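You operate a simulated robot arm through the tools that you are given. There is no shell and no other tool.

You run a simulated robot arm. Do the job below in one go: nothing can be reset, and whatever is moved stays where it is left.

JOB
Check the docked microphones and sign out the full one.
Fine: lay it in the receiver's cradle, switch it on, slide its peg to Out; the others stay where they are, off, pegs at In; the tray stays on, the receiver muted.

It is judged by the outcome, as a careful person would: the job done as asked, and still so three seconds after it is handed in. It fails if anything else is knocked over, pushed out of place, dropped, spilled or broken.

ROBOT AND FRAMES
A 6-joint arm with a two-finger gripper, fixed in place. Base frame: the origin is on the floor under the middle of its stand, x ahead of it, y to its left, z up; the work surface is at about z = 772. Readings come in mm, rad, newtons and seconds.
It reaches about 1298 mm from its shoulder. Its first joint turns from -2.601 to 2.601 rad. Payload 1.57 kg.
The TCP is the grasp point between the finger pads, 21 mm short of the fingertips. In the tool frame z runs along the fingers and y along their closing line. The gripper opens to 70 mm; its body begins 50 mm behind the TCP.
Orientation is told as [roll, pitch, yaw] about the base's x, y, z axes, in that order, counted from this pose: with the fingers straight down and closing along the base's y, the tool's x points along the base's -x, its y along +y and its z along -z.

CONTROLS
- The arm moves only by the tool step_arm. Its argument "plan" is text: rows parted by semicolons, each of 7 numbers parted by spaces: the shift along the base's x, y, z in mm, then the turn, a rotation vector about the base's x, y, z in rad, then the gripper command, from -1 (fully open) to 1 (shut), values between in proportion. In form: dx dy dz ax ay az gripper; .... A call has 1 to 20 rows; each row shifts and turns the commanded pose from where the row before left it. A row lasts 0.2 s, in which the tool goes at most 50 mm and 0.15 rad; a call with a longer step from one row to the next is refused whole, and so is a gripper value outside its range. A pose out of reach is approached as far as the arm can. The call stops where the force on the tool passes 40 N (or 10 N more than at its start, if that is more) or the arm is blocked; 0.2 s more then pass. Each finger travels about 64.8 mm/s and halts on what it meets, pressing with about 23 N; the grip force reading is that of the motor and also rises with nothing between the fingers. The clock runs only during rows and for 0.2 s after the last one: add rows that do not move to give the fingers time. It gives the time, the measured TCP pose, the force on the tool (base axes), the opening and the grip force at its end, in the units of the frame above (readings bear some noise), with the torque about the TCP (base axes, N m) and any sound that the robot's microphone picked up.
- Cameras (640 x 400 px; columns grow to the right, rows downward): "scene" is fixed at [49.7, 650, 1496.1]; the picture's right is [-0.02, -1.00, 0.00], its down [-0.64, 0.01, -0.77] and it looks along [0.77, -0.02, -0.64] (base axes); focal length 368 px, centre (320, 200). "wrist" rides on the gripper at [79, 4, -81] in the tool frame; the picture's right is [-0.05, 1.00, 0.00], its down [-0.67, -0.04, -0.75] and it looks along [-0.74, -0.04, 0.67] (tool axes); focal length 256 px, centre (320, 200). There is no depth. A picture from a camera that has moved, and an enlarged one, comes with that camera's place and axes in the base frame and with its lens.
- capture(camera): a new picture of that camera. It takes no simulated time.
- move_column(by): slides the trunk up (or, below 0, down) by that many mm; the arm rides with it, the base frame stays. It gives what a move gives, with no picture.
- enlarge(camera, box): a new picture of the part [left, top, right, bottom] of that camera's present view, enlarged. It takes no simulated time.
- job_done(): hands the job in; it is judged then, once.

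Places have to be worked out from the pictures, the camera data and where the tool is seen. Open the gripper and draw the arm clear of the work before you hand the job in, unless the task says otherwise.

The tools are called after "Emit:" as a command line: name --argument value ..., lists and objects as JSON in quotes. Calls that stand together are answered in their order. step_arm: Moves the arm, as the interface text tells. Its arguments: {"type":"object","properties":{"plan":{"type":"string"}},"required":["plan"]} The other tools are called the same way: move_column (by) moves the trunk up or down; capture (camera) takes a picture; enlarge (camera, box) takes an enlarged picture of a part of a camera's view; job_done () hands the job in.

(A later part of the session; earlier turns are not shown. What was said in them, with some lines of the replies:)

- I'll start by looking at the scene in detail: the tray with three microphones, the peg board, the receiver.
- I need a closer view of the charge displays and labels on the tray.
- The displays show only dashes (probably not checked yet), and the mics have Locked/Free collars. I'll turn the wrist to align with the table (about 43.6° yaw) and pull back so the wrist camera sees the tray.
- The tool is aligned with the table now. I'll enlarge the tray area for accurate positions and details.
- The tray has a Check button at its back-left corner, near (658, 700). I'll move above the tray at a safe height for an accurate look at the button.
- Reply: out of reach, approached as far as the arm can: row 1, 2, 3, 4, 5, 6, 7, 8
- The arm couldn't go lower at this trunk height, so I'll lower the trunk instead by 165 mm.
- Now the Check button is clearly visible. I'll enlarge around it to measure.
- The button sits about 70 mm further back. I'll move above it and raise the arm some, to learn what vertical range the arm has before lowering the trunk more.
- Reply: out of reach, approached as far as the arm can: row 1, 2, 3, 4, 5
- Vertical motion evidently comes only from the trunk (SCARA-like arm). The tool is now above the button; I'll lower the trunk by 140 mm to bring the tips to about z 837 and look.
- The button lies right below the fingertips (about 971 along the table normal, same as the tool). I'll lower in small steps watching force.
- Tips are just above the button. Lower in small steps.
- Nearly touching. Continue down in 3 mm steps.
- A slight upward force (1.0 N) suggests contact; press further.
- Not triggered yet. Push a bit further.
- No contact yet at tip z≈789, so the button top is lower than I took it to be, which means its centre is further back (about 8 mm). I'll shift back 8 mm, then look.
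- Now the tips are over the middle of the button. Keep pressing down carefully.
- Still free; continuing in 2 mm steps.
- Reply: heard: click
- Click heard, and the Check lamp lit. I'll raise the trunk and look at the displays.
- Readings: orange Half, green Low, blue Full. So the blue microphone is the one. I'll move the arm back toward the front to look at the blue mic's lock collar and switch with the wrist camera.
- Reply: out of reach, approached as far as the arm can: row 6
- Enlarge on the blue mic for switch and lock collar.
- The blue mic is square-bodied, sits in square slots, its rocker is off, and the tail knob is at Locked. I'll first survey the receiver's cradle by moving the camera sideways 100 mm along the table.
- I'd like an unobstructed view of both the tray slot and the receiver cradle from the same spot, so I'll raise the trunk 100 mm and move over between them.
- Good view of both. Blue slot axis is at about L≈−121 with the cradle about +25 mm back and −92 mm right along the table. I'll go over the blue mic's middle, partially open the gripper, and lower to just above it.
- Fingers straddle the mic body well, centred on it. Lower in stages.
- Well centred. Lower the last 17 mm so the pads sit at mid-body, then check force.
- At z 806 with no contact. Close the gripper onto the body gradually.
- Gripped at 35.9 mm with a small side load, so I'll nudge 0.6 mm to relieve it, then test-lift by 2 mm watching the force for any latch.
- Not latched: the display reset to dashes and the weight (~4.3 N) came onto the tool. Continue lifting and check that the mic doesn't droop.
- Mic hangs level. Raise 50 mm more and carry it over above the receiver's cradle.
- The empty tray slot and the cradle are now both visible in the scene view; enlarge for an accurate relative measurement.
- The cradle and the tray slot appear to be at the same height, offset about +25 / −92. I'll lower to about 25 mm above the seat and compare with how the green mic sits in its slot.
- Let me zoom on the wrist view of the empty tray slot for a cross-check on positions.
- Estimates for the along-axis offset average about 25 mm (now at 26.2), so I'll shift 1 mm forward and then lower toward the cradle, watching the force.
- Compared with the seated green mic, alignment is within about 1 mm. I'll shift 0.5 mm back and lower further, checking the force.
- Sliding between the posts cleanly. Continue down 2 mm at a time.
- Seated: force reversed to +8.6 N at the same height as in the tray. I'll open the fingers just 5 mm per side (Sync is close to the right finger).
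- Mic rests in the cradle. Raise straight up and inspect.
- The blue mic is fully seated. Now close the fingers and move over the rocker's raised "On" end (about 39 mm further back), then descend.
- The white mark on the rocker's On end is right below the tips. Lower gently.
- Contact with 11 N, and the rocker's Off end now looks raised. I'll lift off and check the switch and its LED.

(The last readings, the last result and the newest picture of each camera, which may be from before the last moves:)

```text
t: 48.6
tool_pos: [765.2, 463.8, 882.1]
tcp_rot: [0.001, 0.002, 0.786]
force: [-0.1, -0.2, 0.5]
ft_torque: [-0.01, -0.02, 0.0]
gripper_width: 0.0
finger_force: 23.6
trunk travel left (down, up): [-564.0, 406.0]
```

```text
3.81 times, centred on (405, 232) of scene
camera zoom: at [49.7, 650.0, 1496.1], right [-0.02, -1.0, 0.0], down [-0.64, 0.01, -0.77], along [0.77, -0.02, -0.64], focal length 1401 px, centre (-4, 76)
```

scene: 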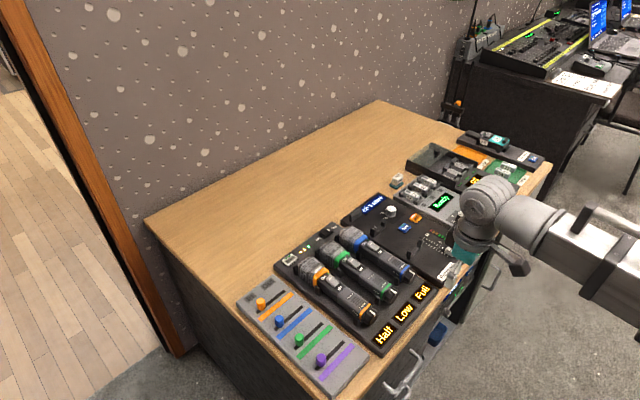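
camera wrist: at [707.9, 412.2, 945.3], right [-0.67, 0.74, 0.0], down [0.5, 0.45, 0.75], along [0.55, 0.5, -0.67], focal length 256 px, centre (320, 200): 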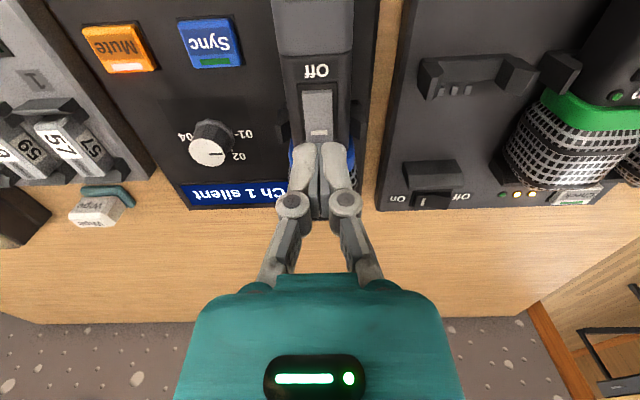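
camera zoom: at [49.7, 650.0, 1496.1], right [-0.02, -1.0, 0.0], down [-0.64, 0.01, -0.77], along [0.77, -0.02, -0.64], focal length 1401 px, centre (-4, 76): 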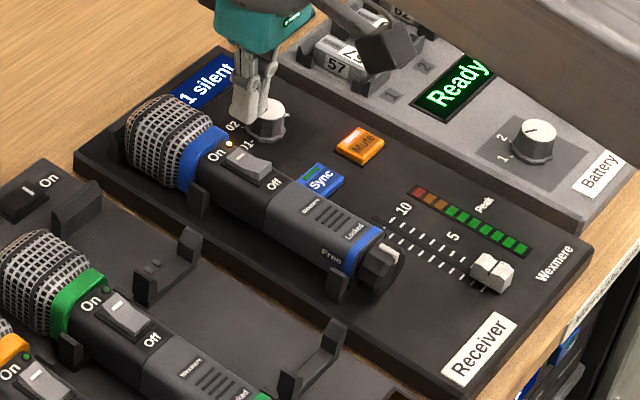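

Switch is on (Off end raised, LED lit). Next: raise and move over to the peg board to survey the blue peg.

Emit:
move_column --by 80

Emit:
step_arm --plan "-36.9 24.7 0 0 0 0 1; -36.9 24.7 0 0 0 0 1; -36.9 24.7 0 0 0 0 1; -36.9 24.7 0 0 0 0 1; -36.9 24.7 0 0 0 0 1; -36.9 24.7 0 0 0 0 1; -36.9 24.7 0 0 0 0 1; -36.9 24.7 0 0 0 0 1; 0 0 0 0 0 0 1; 0 0 0 0 0 0 1"

Emit:
capture --camera "wrist"

Emit:
enlarge --camera "wrist" --box '[230, 0, 430, 150]'

Emit:
capture --camera "scene"

```text
t: 49.8
tool_pos: [766.7, 463.4, 963.6]
tcp_rot: [0.001, -0.001, 0.785]
force: [-0.5, -0.1, -0.2]
ft_torque: [0.04, 0.0, 0.0]
gripper_width: 0.0
finger_force: 22.4
trunk travel left (down, up): [-644.0, 326.0]
```

```text
t: 52.0
tool_pos: [471.8, 662.2, 963.1]
tcp_rot: [-0.001, 0.0, 0.786]
force: [0.0, -0.5, 0.0]
ft_torque: [-0.03, 0.03, 0.02]
gripper_width: 0.0
finger_force: 22.6
trunk travel left (down, up): [-644.0, 326.0]
```

```text
taken
camera wrist: at [413.9, 610.6, 1044.3], right [-0.67, 0.74, 0.0], down [0.5, 0.45, 0.74], along [0.55, 0.5, -0.67], focal length 256 px, centre (320, 200)
```

wrist: 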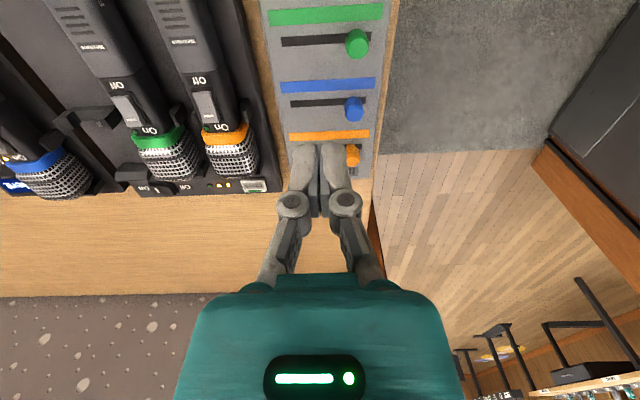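

```text
2.67 times, centred on (330, 75) of wrist
camera zoom: at [413.9, 610.6, 1044.3], right [-0.67, 0.74, 0.0], down [0.5, 0.45, 0.74], along [0.55, 0.5, -0.67], focal length 683 px, centre (293, 533)
```

zoom: 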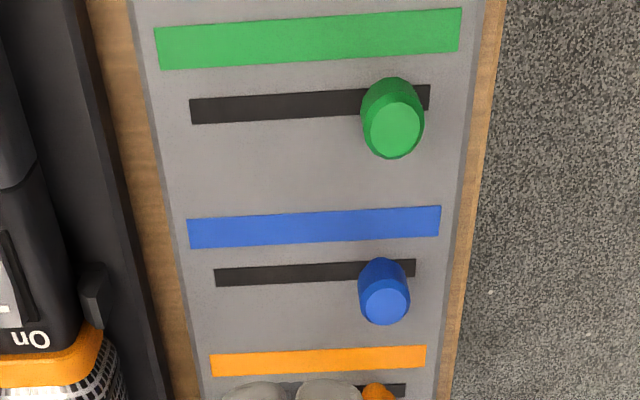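

```text
taken
```

scene: 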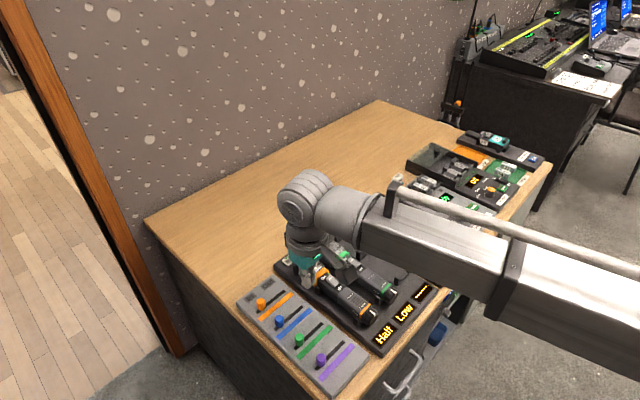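

Blue peg is at about N=860, L=169 with its slot running 60 mm toward Out (toward the tray). I'll open to ~40 mm, move above it and lower partway.

Emit:
step_arm --plan "8 32.3 0 0 0 0 0; 8 32.3 0 0 0 0 -0.15; 0 0 0 0 0 0 -0.15; 0 0 0 0 0 0 -0.15"

Emit:
move_column --by -105

Emit:
capture --camera "wrist"

Emit:
enlarge --camera "scene" --box '[230, 260, 330, 335]'

```text
t: 53.0
tool_pos: [485.6, 726.3, 962.0]
tcp_rot: [0.0, 0.002, 0.787]
force: [0.3, -0.4, 2.1]
ft_torque: [0.01, 0.06, -0.01]
gripper_width: 40.1
finger_force: 0.2
trunk travel left (down, up): [-644.0, 326.0]
```

```text
t: 54.3
tool_pos: [486.3, 726.3, 858.4]
tcp_rot: [-0.001, 0.001, 0.785]
force: [0.2, -0.5, -0.4]
ft_torque: [-0.01, 0.01, -0.01]
gripper_width: 40.2
finger_force: 0.0
trunk travel left (down, up): [-539.0, 431.0]
```

```text
taken
camera wrist: at [428.8, 674.6, 939.4], right [-0.67, 0.74, 0.0], down [0.5, 0.45, 0.75], along [0.55, 0.5, -0.67], focal length 256 px, centre (320, 200)
```

wrist: 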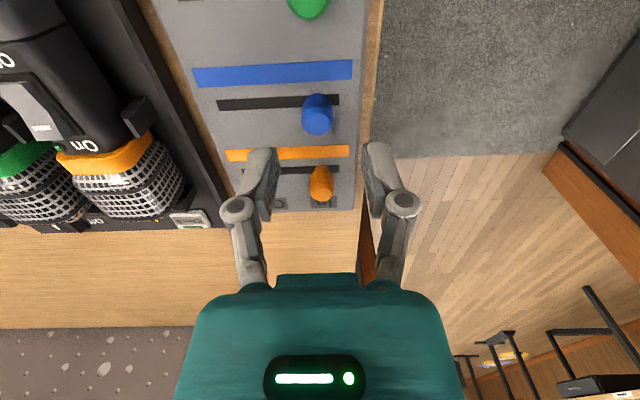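

```text
5.33 times, centred on (280, 298) of scene
camera zoom: at [49.7, 650.0, 1496.1], right [-0.02, -1.0, 0.0], down [-0.64, 0.01, -0.77], along [0.77, -0.02, -0.64], focal length 1961 px, centre (533, -320)
```

zoom: 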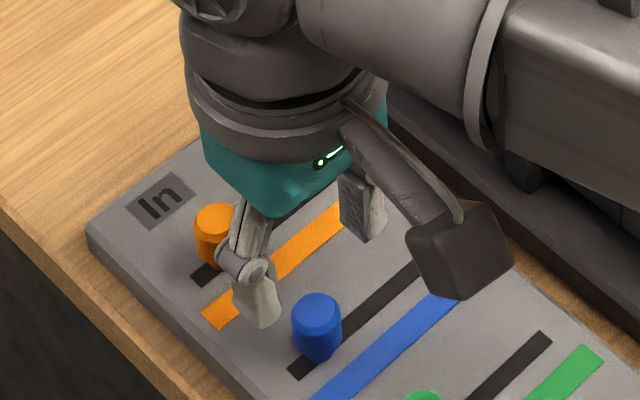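

Fingers straddle the blue peg laterally. Nudge ~1.5 mm back and lower to bring the pads around the peg.

Emit:
step_arm --plan "1.8 0.4 0 0 0 0 -0.15; 0 0 0 0 0 0 -0.15"

Emit:
move_column --by -36

Emit:
capture --camera "wrist"

Emit:
enlarge --camera "scene" --box '[240, 285, 320, 345]'

```text
t: 54.9
tool_pos: [489.1, 726.8, 857.4]
tcp_rot: [0.0, -0.001, 0.785]
force: [-0.4, 0.2, 0.7]
ft_torque: [0.0, -0.02, -0.01]
gripper_width: 40.1
finger_force: 0.0
trunk travel left (down, up): [-539.0, 431.0]
```

```text
t: 55.7
tool_pos: [488.7, 726.8, 821.2]
tcp_rot: [0.001, 0.001, 0.785]
force: [0.1, 0.9, 0.1]
ft_torque: [-0.01, 0.03, 0.01]
gripper_width: 40.0
finger_force: 0.1
trunk travel left (down, up): [-503.0, 467.0]
```

```text
taken
camera wrist: at [430.5, 675.1, 903.3], right [-0.67, 0.74, 0.0], down [0.5, 0.45, 0.75], along [0.55, 0.5, -0.67], focal length 256 px, centre (320, 200)
```

wrist: 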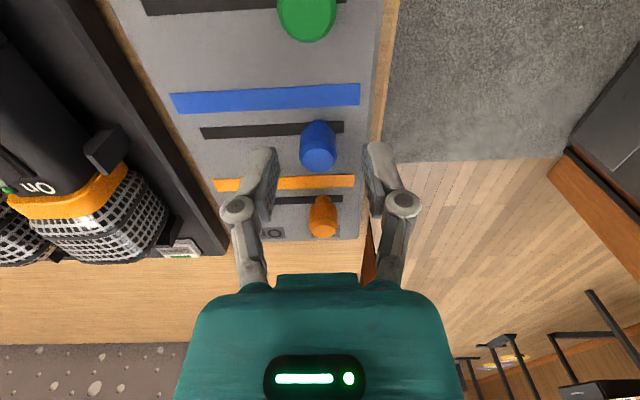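

```text
6.67 times, centred on (280, 315) of scene
camera zoom: at [49.7, 650.0, 1496.1], right [-0.02, -1.0, 0.0], down [-0.64, 0.01, -0.77], along [0.77, -0.02, -0.64], focal length 2452 px, centre (587, -567)
```

zoom: 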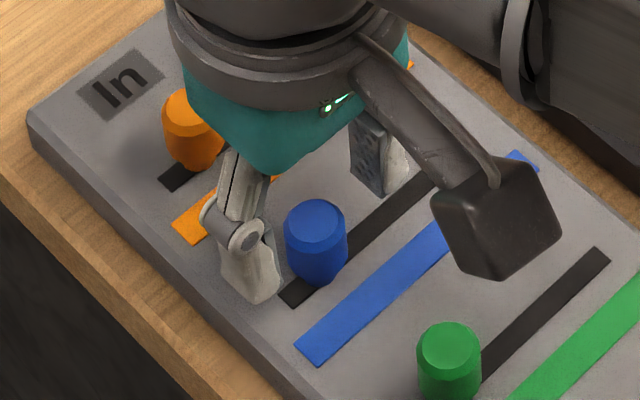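

Triangulating gives the peg at N≈860, top z≈807, matching the TCP. Lower another 12 mm around it.

Emit:
move_column --by -9

Emit:
move_column --by -3

Emit:
capture --camera "wrist"

Emit:
enlarge --camera "scene" --box '[240, 285, 320, 345]'

```text
t: 56.3
tool_pos: [488.6, 727.1, 813.3]
tcp_rot: [0.0, 0.001, 0.786]
force: [0.9, -0.2, -1.1]
ft_torque: [-0.01, 0.02, 0.0]
gripper_width: 40.2
finger_force: 0.2
trunk travel left (down, up): [-494.0, 476.0]
```

```text
t: 56.8
tool_pos: [488.4, 727.5, 810.0]
tcp_rot: [0.0, -0.001, 0.786]
force: [0.5, -0.3, -0.8]
ft_torque: [0.0, -0.02, 0.03]
gripper_width: 40.3
finger_force: 0.1
trunk travel left (down, up): [-491.0, 479.0]
```

```text
taken
camera wrist: at [430.5, 675.1, 891.3], right [-0.67, 0.74, 0.0], down [0.5, 0.45, 0.75], along [0.55, 0.5, -0.67], focal length 256 px, centre (320, 200)
```

wrist: 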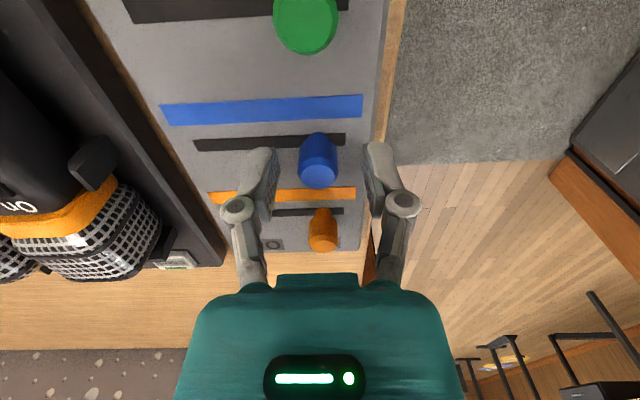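

```text
6.67 times, centred on (280, 315) of scene
camera zoom: at [49.7, 650.0, 1496.1], right [-0.02, -1.0, 0.0], down [-0.64, 0.01, -0.77], along [0.77, -0.02, -0.64], focal length 2452 px, centre (587, -567)
```

zoom: 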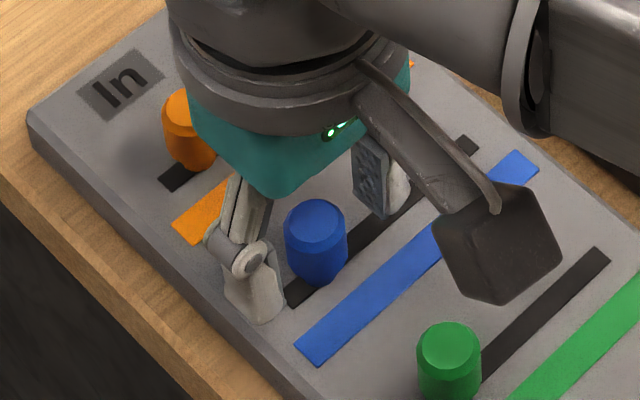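

Peg is between the pads. Lower 3 mm more and close on it.

Emit:
move_column --by -3

Emit:
step_arm --plan "0 0 0 0 0 0 0.1; 0 0 0 0 0 0 0.3; 0 0 0 0 0 0 0.5; 0 0 0 0 0 0 0.7; 0 0 0 0 0 0 0.7"

Emit:
enlarge --camera "scene" --box '[240, 285, 320, 345]'

```text
t: 57.4
tool_pos: [488.7, 727.0, 807.6]
tcp_rot: [0.0, 0.0, 0.785]
force: [-0.4, -0.4, 0.1]
ft_torque: [0.03, 0.0, 0.03]
gripper_width: 40.3
finger_force: 0.1
trunk travel left (down, up): [-488.0, 482.0]
```

```text
t: 58.5
tool_pos: [489.2, 725.3, 806.2]
tcp_rot: [0.0, -0.001, 0.784]
force: [4.8, -3.3, 1.6]
ft_torque: [-0.12, -0.1, -0.02]
gripper_width: 19.3
finger_force: 32.4
trunk travel left (down, up): [-488.0, 482.0]
```

```text
6.67 times, centred on (280, 315) of scene
camera zoom: at [49.7, 650.0, 1496.1], right [-0.02, -1.0, 0.0], down [-0.64, 0.01, -0.77], along [0.77, -0.02, -0.64], focal length 2452 px, centre (587, -567)
```

zoom: 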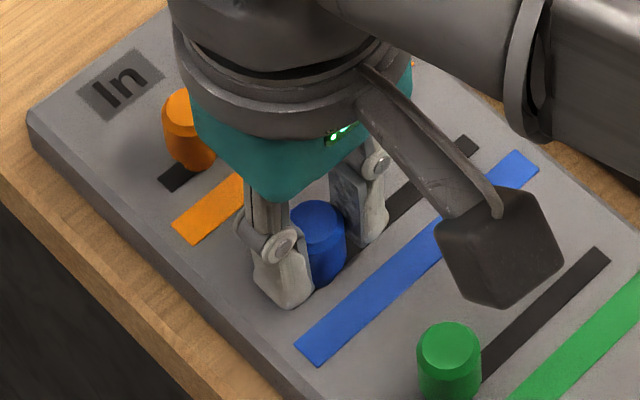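

Gripped (19.3 mm). Slide it along the slot toward Out, first 16 mm as a test.

Emit:
step_arm --plan "3.8 -3.8 0 0 0 0 0.7; 3.8 -3.8 0 0 0 0 0.7; 3.8 -3.8 0 0 0 0 0.7"

Emit:
enlarge --camera "scene" --box '[230, 270, 370, 390]'

```text
t: 59.4
tool_pos: [499.6, 714.5, 805.9]
tcp_rot: [0.001, 0.001, 0.787]
force: [-3.4, -2.8, -2.2]
ft_torque: [0.11, -0.01, -0.02]
gripper_width: 19.1
finger_force: 31.7
trunk travel left (down, up): [-488.0, 482.0]
```

```text
3.33 times, centred on (300, 330) of scene
camera zoom: at [49.7, 650.0, 1496.1], right [-0.02, -1.0, 0.0], down [-0.64, 0.01, -0.77], along [0.77, -0.02, -0.64], focal length 1226 px, centre (387, -233)
```

zoom: 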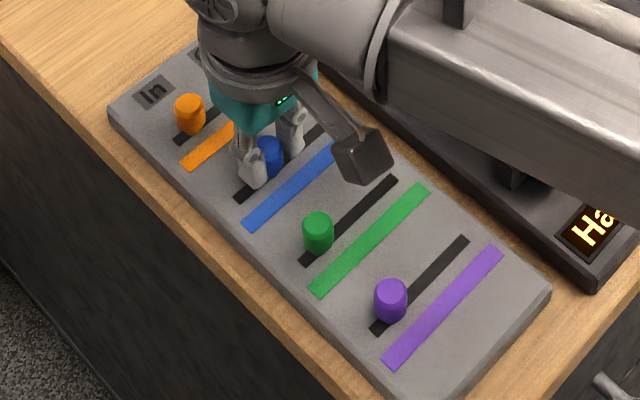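

It slides. There's a small cross-force, so I'll trim the direction slightly and continue.

Emit:
step_arm --plan "3.5 -4.1 0 0 0 0 0.7; 3.7 -3.9 0 0 0 0 0.7; 3.7 -3.9 0 0 0 0 0.7; 3.7 -3.9 0 0 0 0 0.7"

Emit:
enlarge --camera "scene" --box '[230, 270, 370, 390]'

```text
t: 60.4
tool_pos: [514.7, 700.9, 808.7]
tcp_rot: [0.001, -0.001, 0.784]
force: [7.3, 7.6, 8.6]
ft_torque: [-0.04, 0.05, -0.01]
gripper_width: 19.1
finger_force: 31.8
trunk travel left (down, up): [-488.0, 482.0]
```

```text
3.33 times, centred on (300, 330) of scene
camera zoom: at [49.7, 650.0, 1496.1], right [-0.02, -1.0, 0.0], down [-0.64, 0.01, -0.77], along [0.77, -0.02, -0.64], focal length 1226 px, centre (387, -233)
```

zoom: 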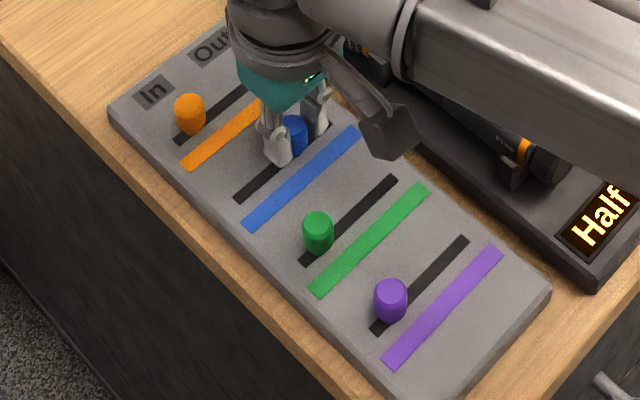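

Overtrimmed slightly (10 N sideways). Correct by 0.6 mm and continue along the slot.

Emit:
step_arm --plan "0.4 0.4 0 0 0 0 0.7; 3.8 -3.8 0 0 0 0 0.7; 3.8 -3.8 0 0 0 0 0.7; 3.8 -3.8 0 0 0 0 0.7"

Emit:
enlarge --camera "scene" --box '[230, 250, 370, 370]'

```text
t: 61.4
tool_pos: [526.2, 689.6, 806.8]
tcp_rot: [0.0, 0.001, 0.785]
force: [6.9, 7.0, 6.3]
ft_torque: [0.4, -0.41, -0.02]
gripper_width: 19.1
finger_force: 32.3
trunk travel left (down, up): [-488.0, 482.0]
```

```text
3.33 times, centred on (300, 310) of scene
camera zoom: at [49.7, 650.0, 1496.1], right [-0.02, -1.0, 0.0], down [-0.64, 0.01, -0.77], along [0.77, -0.02, -0.64], focal length 1226 px, centre (387, -167)
```

zoom: 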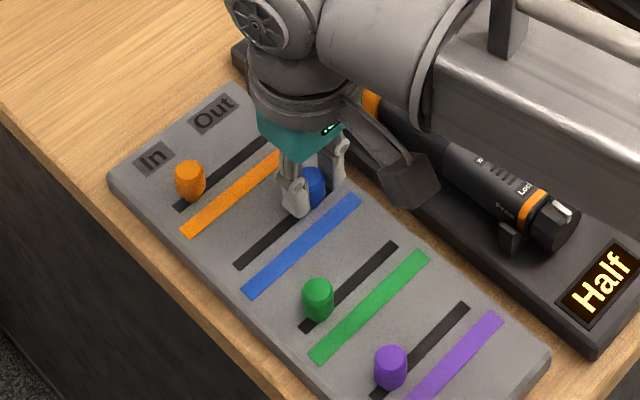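

About 5 mm remain to the Out end. The grip is carrying some twist load, so I'll relax the fingers slightly and push the remaining distance with the trailing finger.

Emit:
step_arm --plan "0 0 0 0 0 0 0.35; 0 0 0 0 0 0 0.25; 0 0 0 0 0 0 0.25"

Emit:
enlarge --camera "scene" --box '[260, 270, 340, 330]'

Emit:
capture --camera "wrist"

```text
t: 62.1
tool_pos: [525.4, 689.1, 806.9]
tcp_rot: [0.001, 0.001, 0.785]
force: [0.7, -0.5, -0.2]
ft_torque: [-0.02, 0.03, -0.02]
gripper_width: 25.9
finger_force: 0.0
trunk travel left (down, up): [-488.0, 482.0]
```

```text
6.67 times, centred on (300, 300) of scene
camera zoom: at [49.7, 650.0, 1496.1], right [-0.02, -1.0, 0.0], down [-0.64, 0.01, -0.77], along [0.77, -0.02, -0.64], focal length 2452 px, centre (453, -467)
```

zoom: 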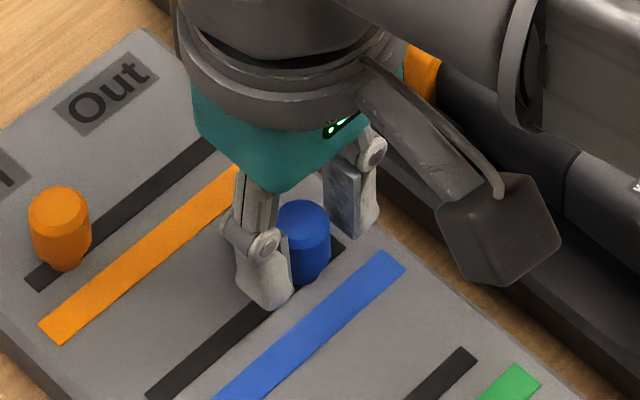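

```text
taken
camera wrist: at [468.1, 637.2, 888.3], right [-0.67, 0.74, 0.0], down [0.5, 0.45, 0.74], along [0.55, 0.5, -0.67], focal length 256 px, centre (320, 200)
```

wrist: 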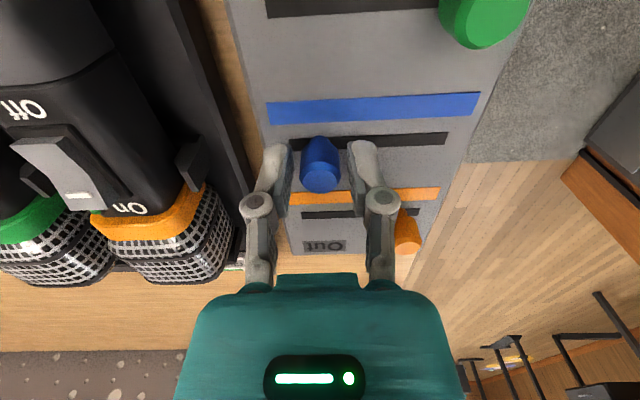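

Peg still has a few mm of slot to go. Push gently with the trailing finger.

Emit:
step_arm --plan "1.4 -1.4 0 0 0 0 0.25; 1.4 -1.4 0 0 0 0 0.25; 1.4 -1.4 0 0 0 0 0.25"

Emit:
step_arm --plan "0.7 -0.7 0 0 0 0 0.25; 0.7 -0.7 0 0 0 0 0.25"

Emit:
capture --camera "wrist"

Emit:
enlarge --camera "scene" --box '[260, 270, 340, 330]'

```text
t: 63.0
tool_pos: [529.9, 684.4, 807.1]
tcp_rot: [0.0, 0.001, 0.785]
force: [-1.8, 1.0, -1.1]
ft_torque: [0.01, 0.04, -0.01]
gripper_width: 27.6
finger_force: 1.2
trunk travel left (down, up): [-488.0, 482.0]
```

```text
t: 63.5
tool_pos: [530.8, 683.1, 805.8]
tcp_rot: [0.001, 0.001, 0.786]
force: [-6.6, 2.9, -2.1]
ft_torque: [0.06, 0.11, 0.07]
gripper_width: 30.3
finger_force: 2.8
trunk travel left (down, up): [-488.0, 482.0]
```

```text
taken
camera wrist: at [473.4, 631.7, 888.3], right [-0.67, 0.74, 0.0], down [0.5, 0.45, 0.74], along [0.55, 0.5, -0.67], focal length 256 px, centre (320, 200)
```

wrist: 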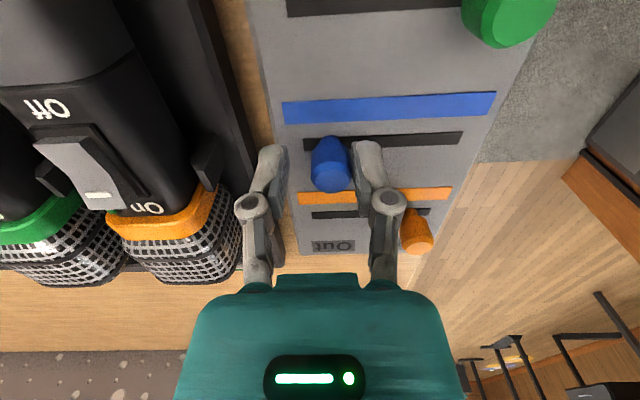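

```text
6.67 times, centred on (300, 300) of scene
camera zoom: at [49.7, 650.0, 1496.1], right [-0.02, -1.0, 0.0], down [-0.64, 0.01, -0.77], along [0.77, -0.02, -0.64], focal length 2452 px, centre (453, -467)
```

zoom: 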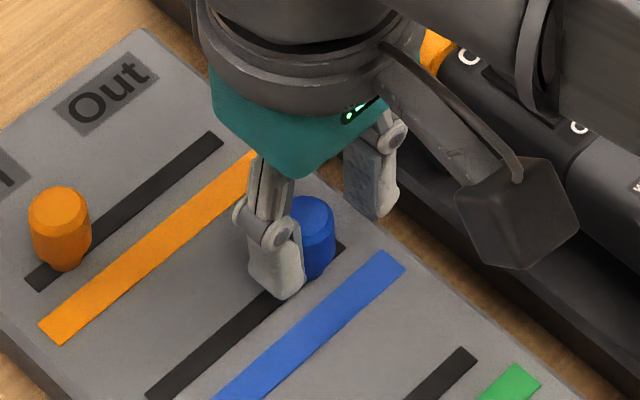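

The push now meets 6.7 N (sliding friction was under 1 N), and the peg sits symmetric to its In position: it's at the Out stop. Open the fingers and raise straight up.

Emit:
step_arm --plan "-0.7 0.7 0 0 0 0 0.1; -1.5 1.5 0 0 0 0 -0.1; 0 0 0 0 0 0 -0.1; 0 0 0 0 0 0 -0.1"

Emit:
move_column --by 120

Emit:
capture --camera "wrist"

Emit:
enlarge --camera "scene" --box '[230, 250, 370, 370]'

```text
t: 64.5
tool_pos: [529.6, 685.2, 807.1]
tcp_rot: [0.002, 0.0, 0.785]
force: [0.3, 0.5, 0.1]
ft_torque: [-0.02, 0.0, -0.01]
gripper_width: 38.7
finger_force: 0.1
trunk travel left (down, up): [-488.0, 482.0]
```

```text
t: 66.0
tool_pos: [530.8, 684.3, 925.9]
tcp_rot: [-0.001, 0.001, 0.785]
force: [0.5, 0.2, 0.3]
ft_torque: [0.01, 0.01, 0.02]
gripper_width: 38.5
finger_force: 0.0
trunk travel left (down, up): [-608.0, 362.0]
```

```text
taken
camera wrist: at [471.5, 633.3, 1008.2], right [-0.67, 0.74, 0.0], down [0.5, 0.45, 0.74], along [0.55, 0.5, -0.67], focal length 256 px, centre (320, 200)
```

wrist: 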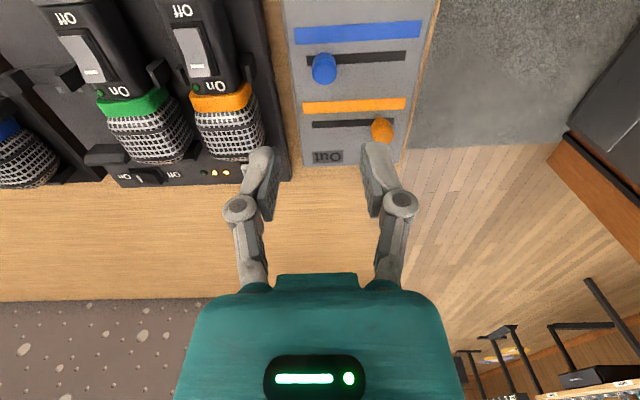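

```text
3.33 times, centred on (300, 310) of scene
camera zoom: at [49.7, 650.0, 1496.1], right [-0.02, -1.0, 0.0], down [-0.64, 0.01, -0.77], along [0.77, -0.02, -0.64], focal length 1226 px, centre (387, -167)
```

zoom: 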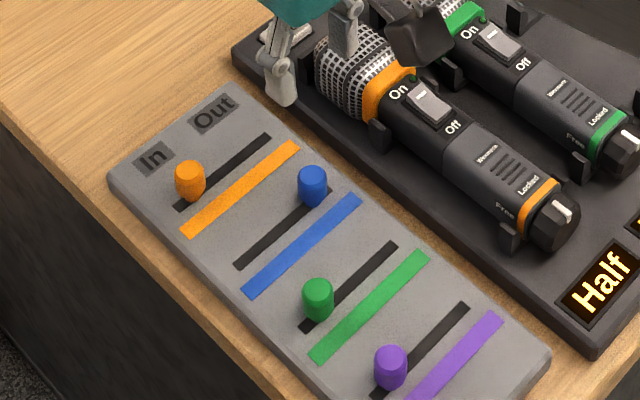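

Peg sits at the Out end and the board hasn't shifted. Zoom in to verify the exact stop position.

Emit:
enlarge --camera "scene" --box '[265, 280, 345, 340]'

Emit:
enlarge --camera "wrist" --box '[280, 0, 440, 170]'

```text
6.67 times, centred on (305, 310) of scene
camera zoom: at [49.7, 650.0, 1496.1], right [-0.02, -1.0, 0.0], down [-0.64, 0.01, -0.77], along [0.77, -0.02, -0.64], focal length 2452 px, centre (420, -533)
```

zoom: 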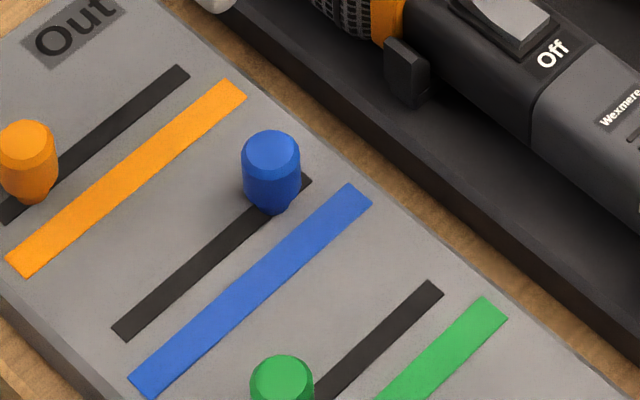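

```text
2.35 times, centred on (360, 85) of wrist
camera zoom: at [471.5, 633.3, 1008.2], right [-0.67, 0.74, 0.0], down [0.5, 0.45, 0.74], along [0.55, 0.5, -0.67], focal length 602 px, centre (226, 471)
```

zoom: 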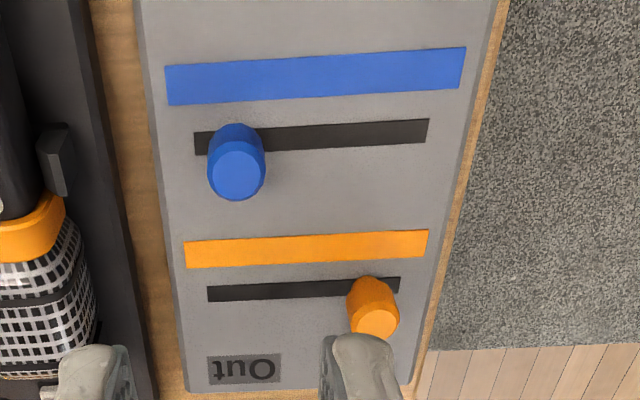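

The peg looks to be at or within 1–2 mm of the stop. To be certain, I'll push once more with rigid closed fingers from the In side, watching the force.

Emit:
step_arm --plan "-11.3 11.3 0 0 0 0 0.5; -11.3 11.3 0 0 0 0 1; 0 0 0 0 0 0 1; 0 0 0 0 0 0 1"

Emit:
move_column --by -105

Emit:
capture --camera "wrist"

Emit:
enlarge --camera "scene" --box '[265, 280, 345, 340]'

```text
t: 67.0
tool_pos: [505.7, 707.0, 926.5]
tcp_rot: [0.0, 0.001, 0.786]
force: [-0.7, 0.8, 0.0]
ft_torque: [0.0, 0.0, 0.0]
gripper_width: 0.1
finger_force: 23.2
trunk travel left (down, up): [-608.0, 362.0]
```

```text
t: 68.4
tool_pos: [505.7, 707.8, 821.2]
tcp_rot: [-0.002, 0.0, 0.785]
force: [0.4, 0.6, -0.1]
ft_torque: [0.0, 0.01, -0.02]
gripper_width: 0.0
finger_force: 23.0
trunk travel left (down, up): [-503.0, 467.0]
```

```text
taken
camera wrist: at [447.9, 655.2, 903.4], right [-0.67, 0.74, 0.0], down [0.5, 0.45, 0.75], along [0.55, 0.5, -0.67], focal length 256 px, centre (320, 200)
```

wrist: 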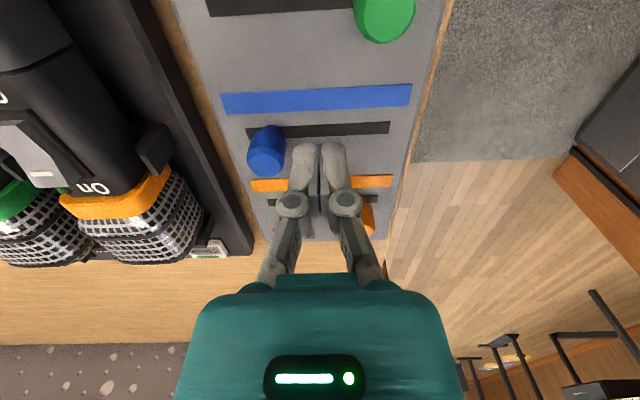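

```text
6.67 times, centred on (305, 310) of scene
camera zoom: at [49.7, 650.0, 1496.1], right [-0.02, -1.0, 0.0], down [-0.64, 0.01, -0.77], along [0.77, -0.02, -0.64], focal length 2452 px, centre (420, -533)
```

zoom: 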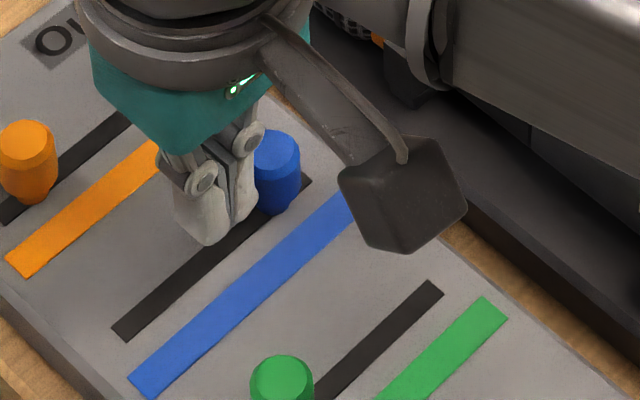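

Fingers are beside the peg on its In side. Lower 13 mm and push toward Out.

Emit:
move_column --by -13

Emit:
step_arm --plan "1.4 -1.4 0 0 0 0 1; 1.4 -1.4 0 0 0 0 1"

Emit:
capture --camera "wrist"

```text
t: 69.0
tool_pos: [506.5, 705.4, 808.4]
tcp_rot: [-0.001, 0.001, 0.786]
force: [-0.9, 0.0, 0.1]
ft_torque: [-0.01, 0.02, 0.02]
gripper_width: 0.1
finger_force: 22.8
trunk travel left (down, up): [-490.0, 480.0]
```

```text
t: 69.6
tool_pos: [508.9, 703.2, 807.7]
tcp_rot: [0.001, 0.0, 0.786]
force: [0.8, -0.5, 0.4]
ft_torque: [0.01, 0.0, 0.0]
gripper_width: 0.0
finger_force: 23.5
trunk travel left (down, up): [-490.0, 480.0]
```

```text
taken
camera wrist: at [450.5, 652.3, 890.3], right [-0.67, 0.74, 0.0], down [0.5, 0.45, 0.75], along [0.55, 0.5, -0.67], focal length 256 px, centre (320, 200)
```

wrist: 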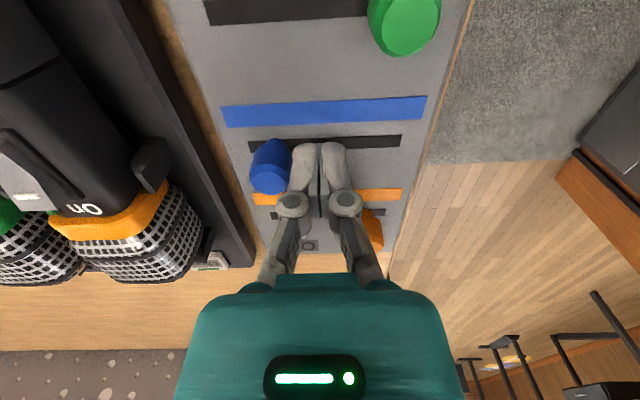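

Almost touching. Continue in 1 mm steps with force checks.

Emit:
step_arm --plan "0.7 -0.7 0 0 0 0 1; 0.7 -0.7 0 0 0 0 1"

Emit:
step_arm --plan "0.7 -0.7 0 0 0 0 1; 0 0 0 0 0 0 1"

```text
t: 70.2
tool_pos: [509.1, 703.2, 809.4]
tcp_rot: [0.0, 0.0, 0.786]
force: [0.2, -0.8, 0.1]
ft_torque: [0.03, 0.01, 0.02]
gripper_width: 0.0
finger_force: 22.3
trunk travel left (down, up): [-490.0, 480.0]
```

```text
t: 70.8
tool_pos: [511.5, 701.2, 807.7]
tcp_rot: [0.0, 0.0, 0.786]
force: [0.8, 0.7, -0.7]
ft_torque: [0.01, 0.0, 0.0]
gripper_width: 0.1
finger_force: 23.3
trunk travel left (down, up): [-490.0, 480.0]
```

Emit:
step_arm --plan "0.7 -0.7 0 0 0 0 1; 0.7 -0.7 0 0 0 0 1"

Emit:
capture --camera "wrist"

Emit:
enlarge --camera "scene" --box '[265, 280, 345, 340]'

```text
t: 71.4
tool_pos: [511.7, 700.9, 808.4]
tcp_rot: [0.002, 0.001, 0.787]
force: [-4.3, 3.9, 0.1]
ft_torque: [0.04, 0.04, 0.01]
gripper_width: 0.0
finger_force: 23.1
trunk travel left (down, up): [-490.0, 480.0]
```

```text
taken
camera wrist: at [453.5, 649.6, 890.3], right [-0.67, 0.74, 0.0], down [0.5, 0.45, 0.75], along [0.55, 0.5, -0.67], focal length 256 px, centre (320, 200)
```

wrist: 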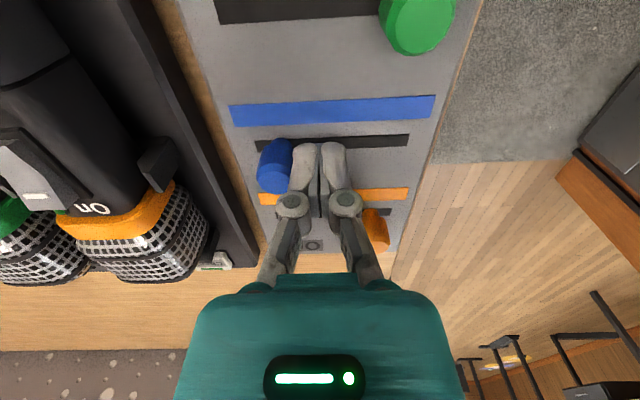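

```text
6.67 times, centred on (305, 310) of scene
camera zoom: at [49.7, 650.0, 1496.1], right [-0.02, -1.0, 0.0], down [-0.64, 0.01, -0.77], along [0.77, -0.02, -0.64], focal length 2452 px, centre (420, -533)
```

zoom: 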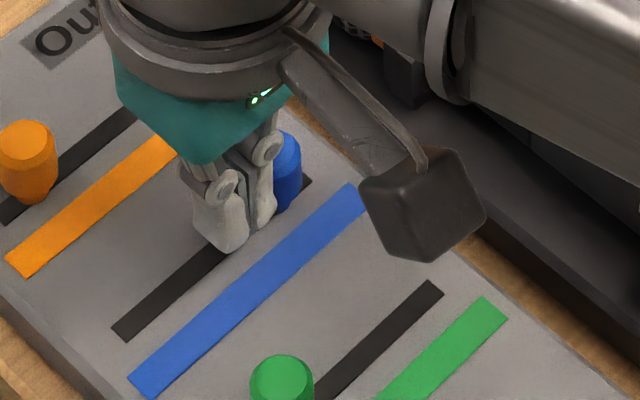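

Contact at 5.8 N. One more small increment tells stop from friction.

Emit:
step_arm --plan "0.4 -0.4 0 0 0 0 1; 0 0 0 0 0 0 1"

```text
t: 72.0
tool_pos: [510.7, 700.2, 807.5]
tcp_rot: [0.0, -0.001, 0.786]
force: [-6.4, 7.8, 1.4]
ft_torque: [0.07, 0.05, 0.05]
gripper_width: 0.0
finger_force: 22.9
trunk travel left (down, up): [-490.0, 480.0]
```

Force climbs stiffly (10 N) — that's the end stop; the peg is fully at Out. Back off, then raise.

Emit:
step_arm --plan "-2 2 0 0 0 0 1; -3 3 0 0 0 0 1; 0 0 0 0 0 0 1"

Emit:
move_column --by 150

Emit:
capture --camera "wrist"

Emit:
enlarge --camera "scene" --box '[265, 280, 345, 340]'

```text
t: 72.8
tool_pos: [508.5, 705.8, 808.5]
tcp_rot: [-0.002, 0.0, 0.786]
force: [-0.6, -0.3, -0.1]
ft_torque: [-0.03, -0.02, 0.0]
gripper_width: 0.2
finger_force: 22.5
trunk travel left (down, up): [-490.0, 480.0]
```

```text
t: 74.6
tool_pos: [508.5, 704.9, 958.5]
tcp_rot: [0.0, 0.001, 0.785]
force: [0.7, -0.9, 0.0]
ft_torque: [0.03, -0.01, 0.04]
gripper_width: 0.2
finger_force: 23.1
trunk travel left (down, up): [-640.0, 330.0]
```

```text
taken
camera wrist: at [450.2, 653.7, 1040.2], right [-0.67, 0.74, 0.0], down [0.5, 0.45, 0.74], along [0.55, 0.5, -0.67], focal length 256 px, centre (320, 200)
```

wrist: 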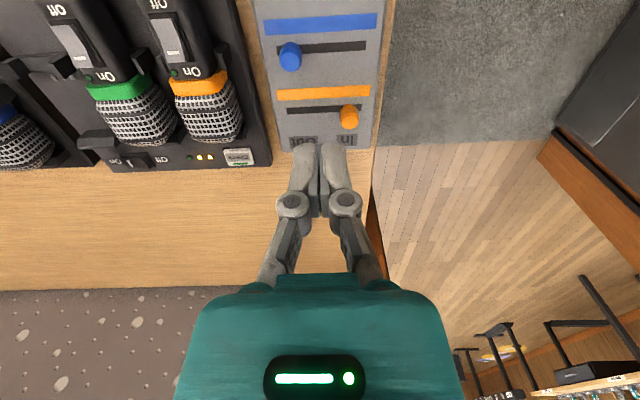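

```text
6.67 times, centred on (305, 310) of scene
camera zoom: at [49.7, 650.0, 1496.1], right [-0.02, -1.0, 0.0], down [-0.64, 0.01, -0.77], along [0.77, -0.02, -0.64], focal length 2452 px, centre (420, -533)
```

zoom: 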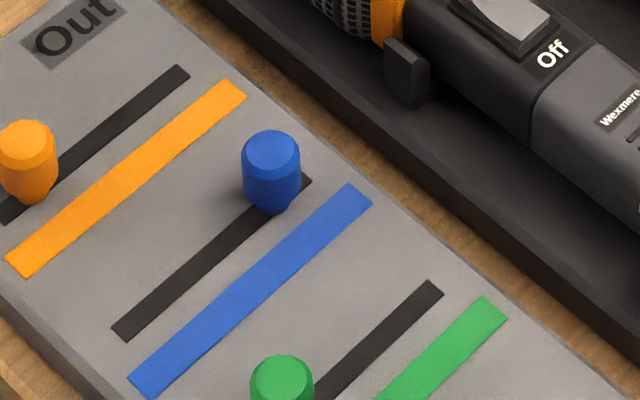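

Unchanged, so it was already at the stop. Now raise, open the gripper and retract the arm to verify everything.

Emit:
move_column --by 150

Emit:
step_arm --plan "-20 -40 0 0 0 0 0; -20 -40 0 0 0 0 -1; -20 -40 0 0 0 0 -1; -20 -40 0 0 0 0 -1; -20 -40 0 0 0 0 -1; -20 -40 0 0 0 0 -1; -20 -40 0 0 0 0 -1; -20 -40 0 0 0 0 -1; 0 0 0 0 0 0 -1"

Emit:
capture --camera "scene"

Emit:
enlarge --camera "scene" --box '[335, 180, 475, 285]'

Emit:
enlarge --camera "scene" --box '[220, 210, 460, 400]'

```text
t: 76.3
tool_pos: [508.5, 704.8, 1108.3]
tcp_rot: [0.0, 0.0, 0.784]
force: [0.6, 0.3, -0.6]
ft_torque: [-0.02, 0.01, -0.02]
gripper_width: 0.0
finger_force: 22.9
trunk travel left (down, up): [-790.0, 180.0]
```

```text
t: 78.3
tool_pos: [347.5, 386.3, 1109.0]
tcp_rot: [0.0, -0.001, 0.785]
force: [-0.4, 1.1, 0.4]
ft_torque: [0.01, -0.01, -0.01]
gripper_width: 69.8
finger_force: 0.1
trunk travel left (down, up): [-790.0, 180.0]
```

```text
taken
```

scene: 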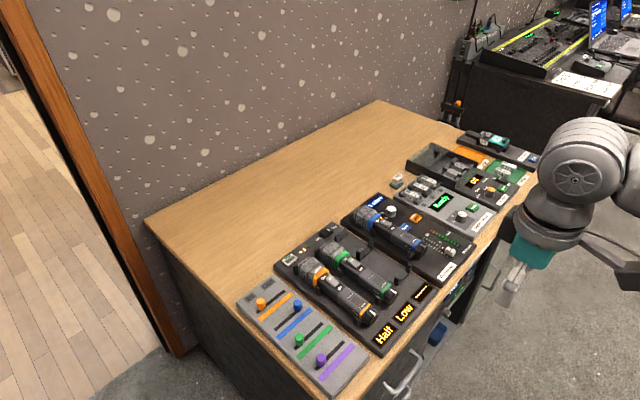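

```text
3.81 times, centred on (405, 232) of scene
camera zoom: at [49.7, 650.0, 1496.1], right [-0.02, -1.0, 0.0], down [-0.64, 0.01, -0.77], along [0.77, -0.02, -0.64], focal length 1401 px, centre (-4, 76)
```

zoom: 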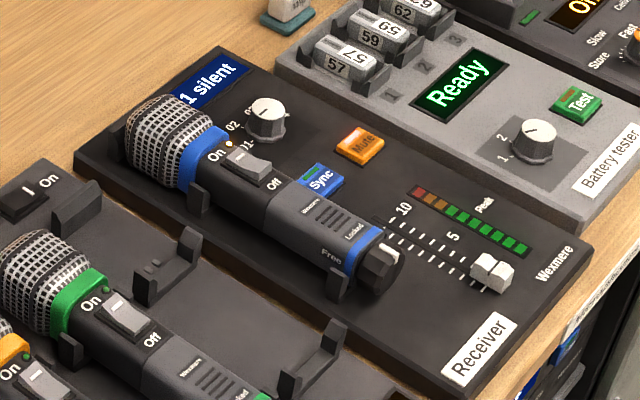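

```text
2.11 times, centred on (340, 305) of scene
camera zoom: at [49.7, 650.0, 1496.1], right [-0.02, -1.0, 0.0], down [-0.64, 0.01, -0.77], along [0.77, -0.02, -0.64], focal length 774 px, centre (278, -21)
```

zoom: 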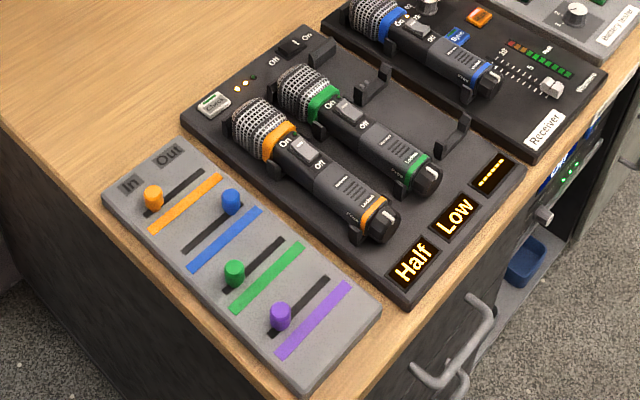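

Everything looks in order. A final close check on the mic's LED, the Mute lamp, and the tray switch.

Emit:
enlarge --camera "scene" --box '[360, 195, 430, 245]'

Emit:
enlarge --camera "scene" --box '[270, 215, 350, 275]'

Emit:
enlarge --camera "scene" --box '[380, 215, 450, 275]'

Emit:
capture --camera "wrist"

```text
8.00 times, centred on (395, 220) of scene
camera zoom: at [49.7, 650.0, 1496.1], right [-0.02, -1.0, 0.0], down [-0.64, 0.01, -0.77], along [0.77, -0.02, -0.64], focal length 2942 px, centre (-280, 40)
```

zoom: 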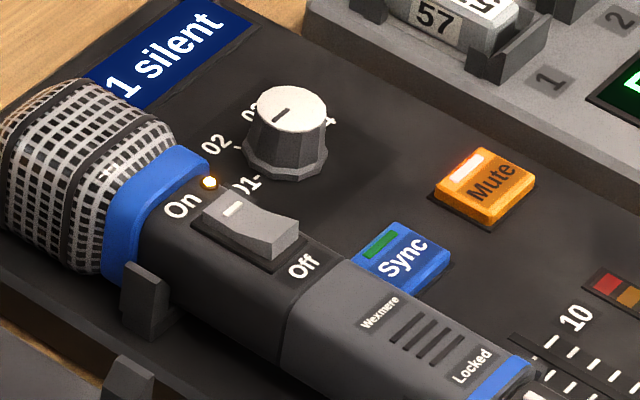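

```text
6.67 times, centred on (310, 245) of scene
camera zoom: at [49.7, 650.0, 1496.1], right [-0.02, -1.0, 0.0], down [-0.64, 0.01, -0.77], along [0.77, -0.02, -0.64], focal length 2452 px, centre (387, -100)
```

zoom: 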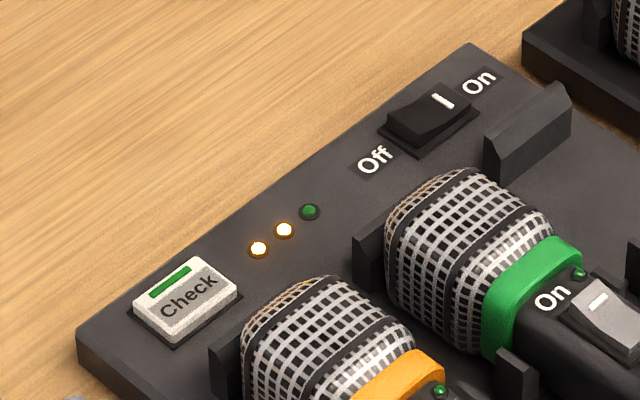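

```text
6.67 times, centred on (415, 245) of scene
camera zoom: at [49.7, 650.0, 1496.1], right [-0.02, -1.0, 0.0], down [-0.64, 0.01, -0.77], along [0.77, -0.02, -0.64], focal length 2452 px, centre (-313, -100)
```

zoom: 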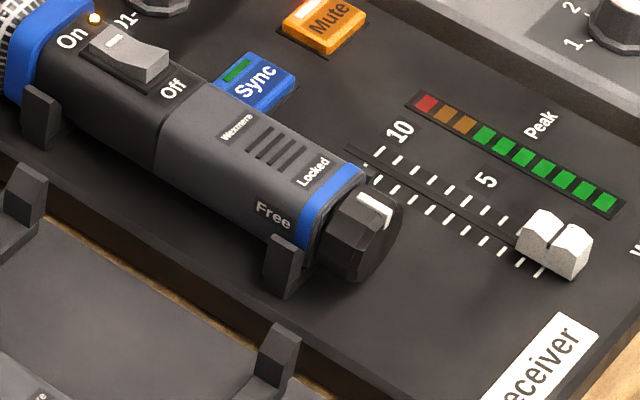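

```text
taken
camera wrist: at [288.6, 335.8, 1190.4], right [-0.67, 0.74, 0.0], down [0.5, 0.45, 0.74], along [0.55, 0.5, -0.67], focal length 256 px, centre (320, 200)
```

wrist: 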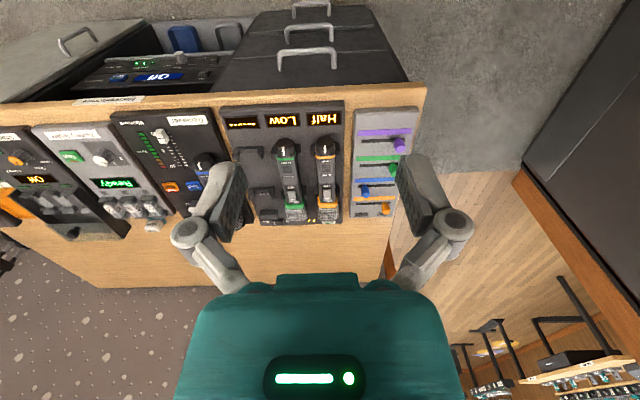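

Blue mic lies in the receiver's cradle and is switched on with its LED lit. Its peg is at Out and the other pegs are at In. The orange and green mics are docked and off, the tray is on, the receiver's Mute lamp is lit, and the arm is clear with the gripper open. Handing in.

Emit:
job_done

```text
The job is handed in.
```

The full microphone was the blue one, and it is signed out. I have handed the job in, but the result of the check hasn't come back.

- **Check:** I pressed Check on the tray, which showed orange Half, green Low and blue Full.
- **Blue microphone:** it now lies in the receiver's cradle. Its switch is on and its light is amber. Its tail collar is still at Locked, because it neither held the mic in the tray nor blocked the switch.
- **Blue peg:** it is at Out, pushed right up against the end of its slot.
- **Everything else:** the orange and green microphones are still docked and off, with their pegs at In. The purple peg is also at In. The tray is still on, the receiver's Mute light is lit, and nothing looks moved or knocked over in the last pictures.

The arm is drawn back from the table with the gripper open.
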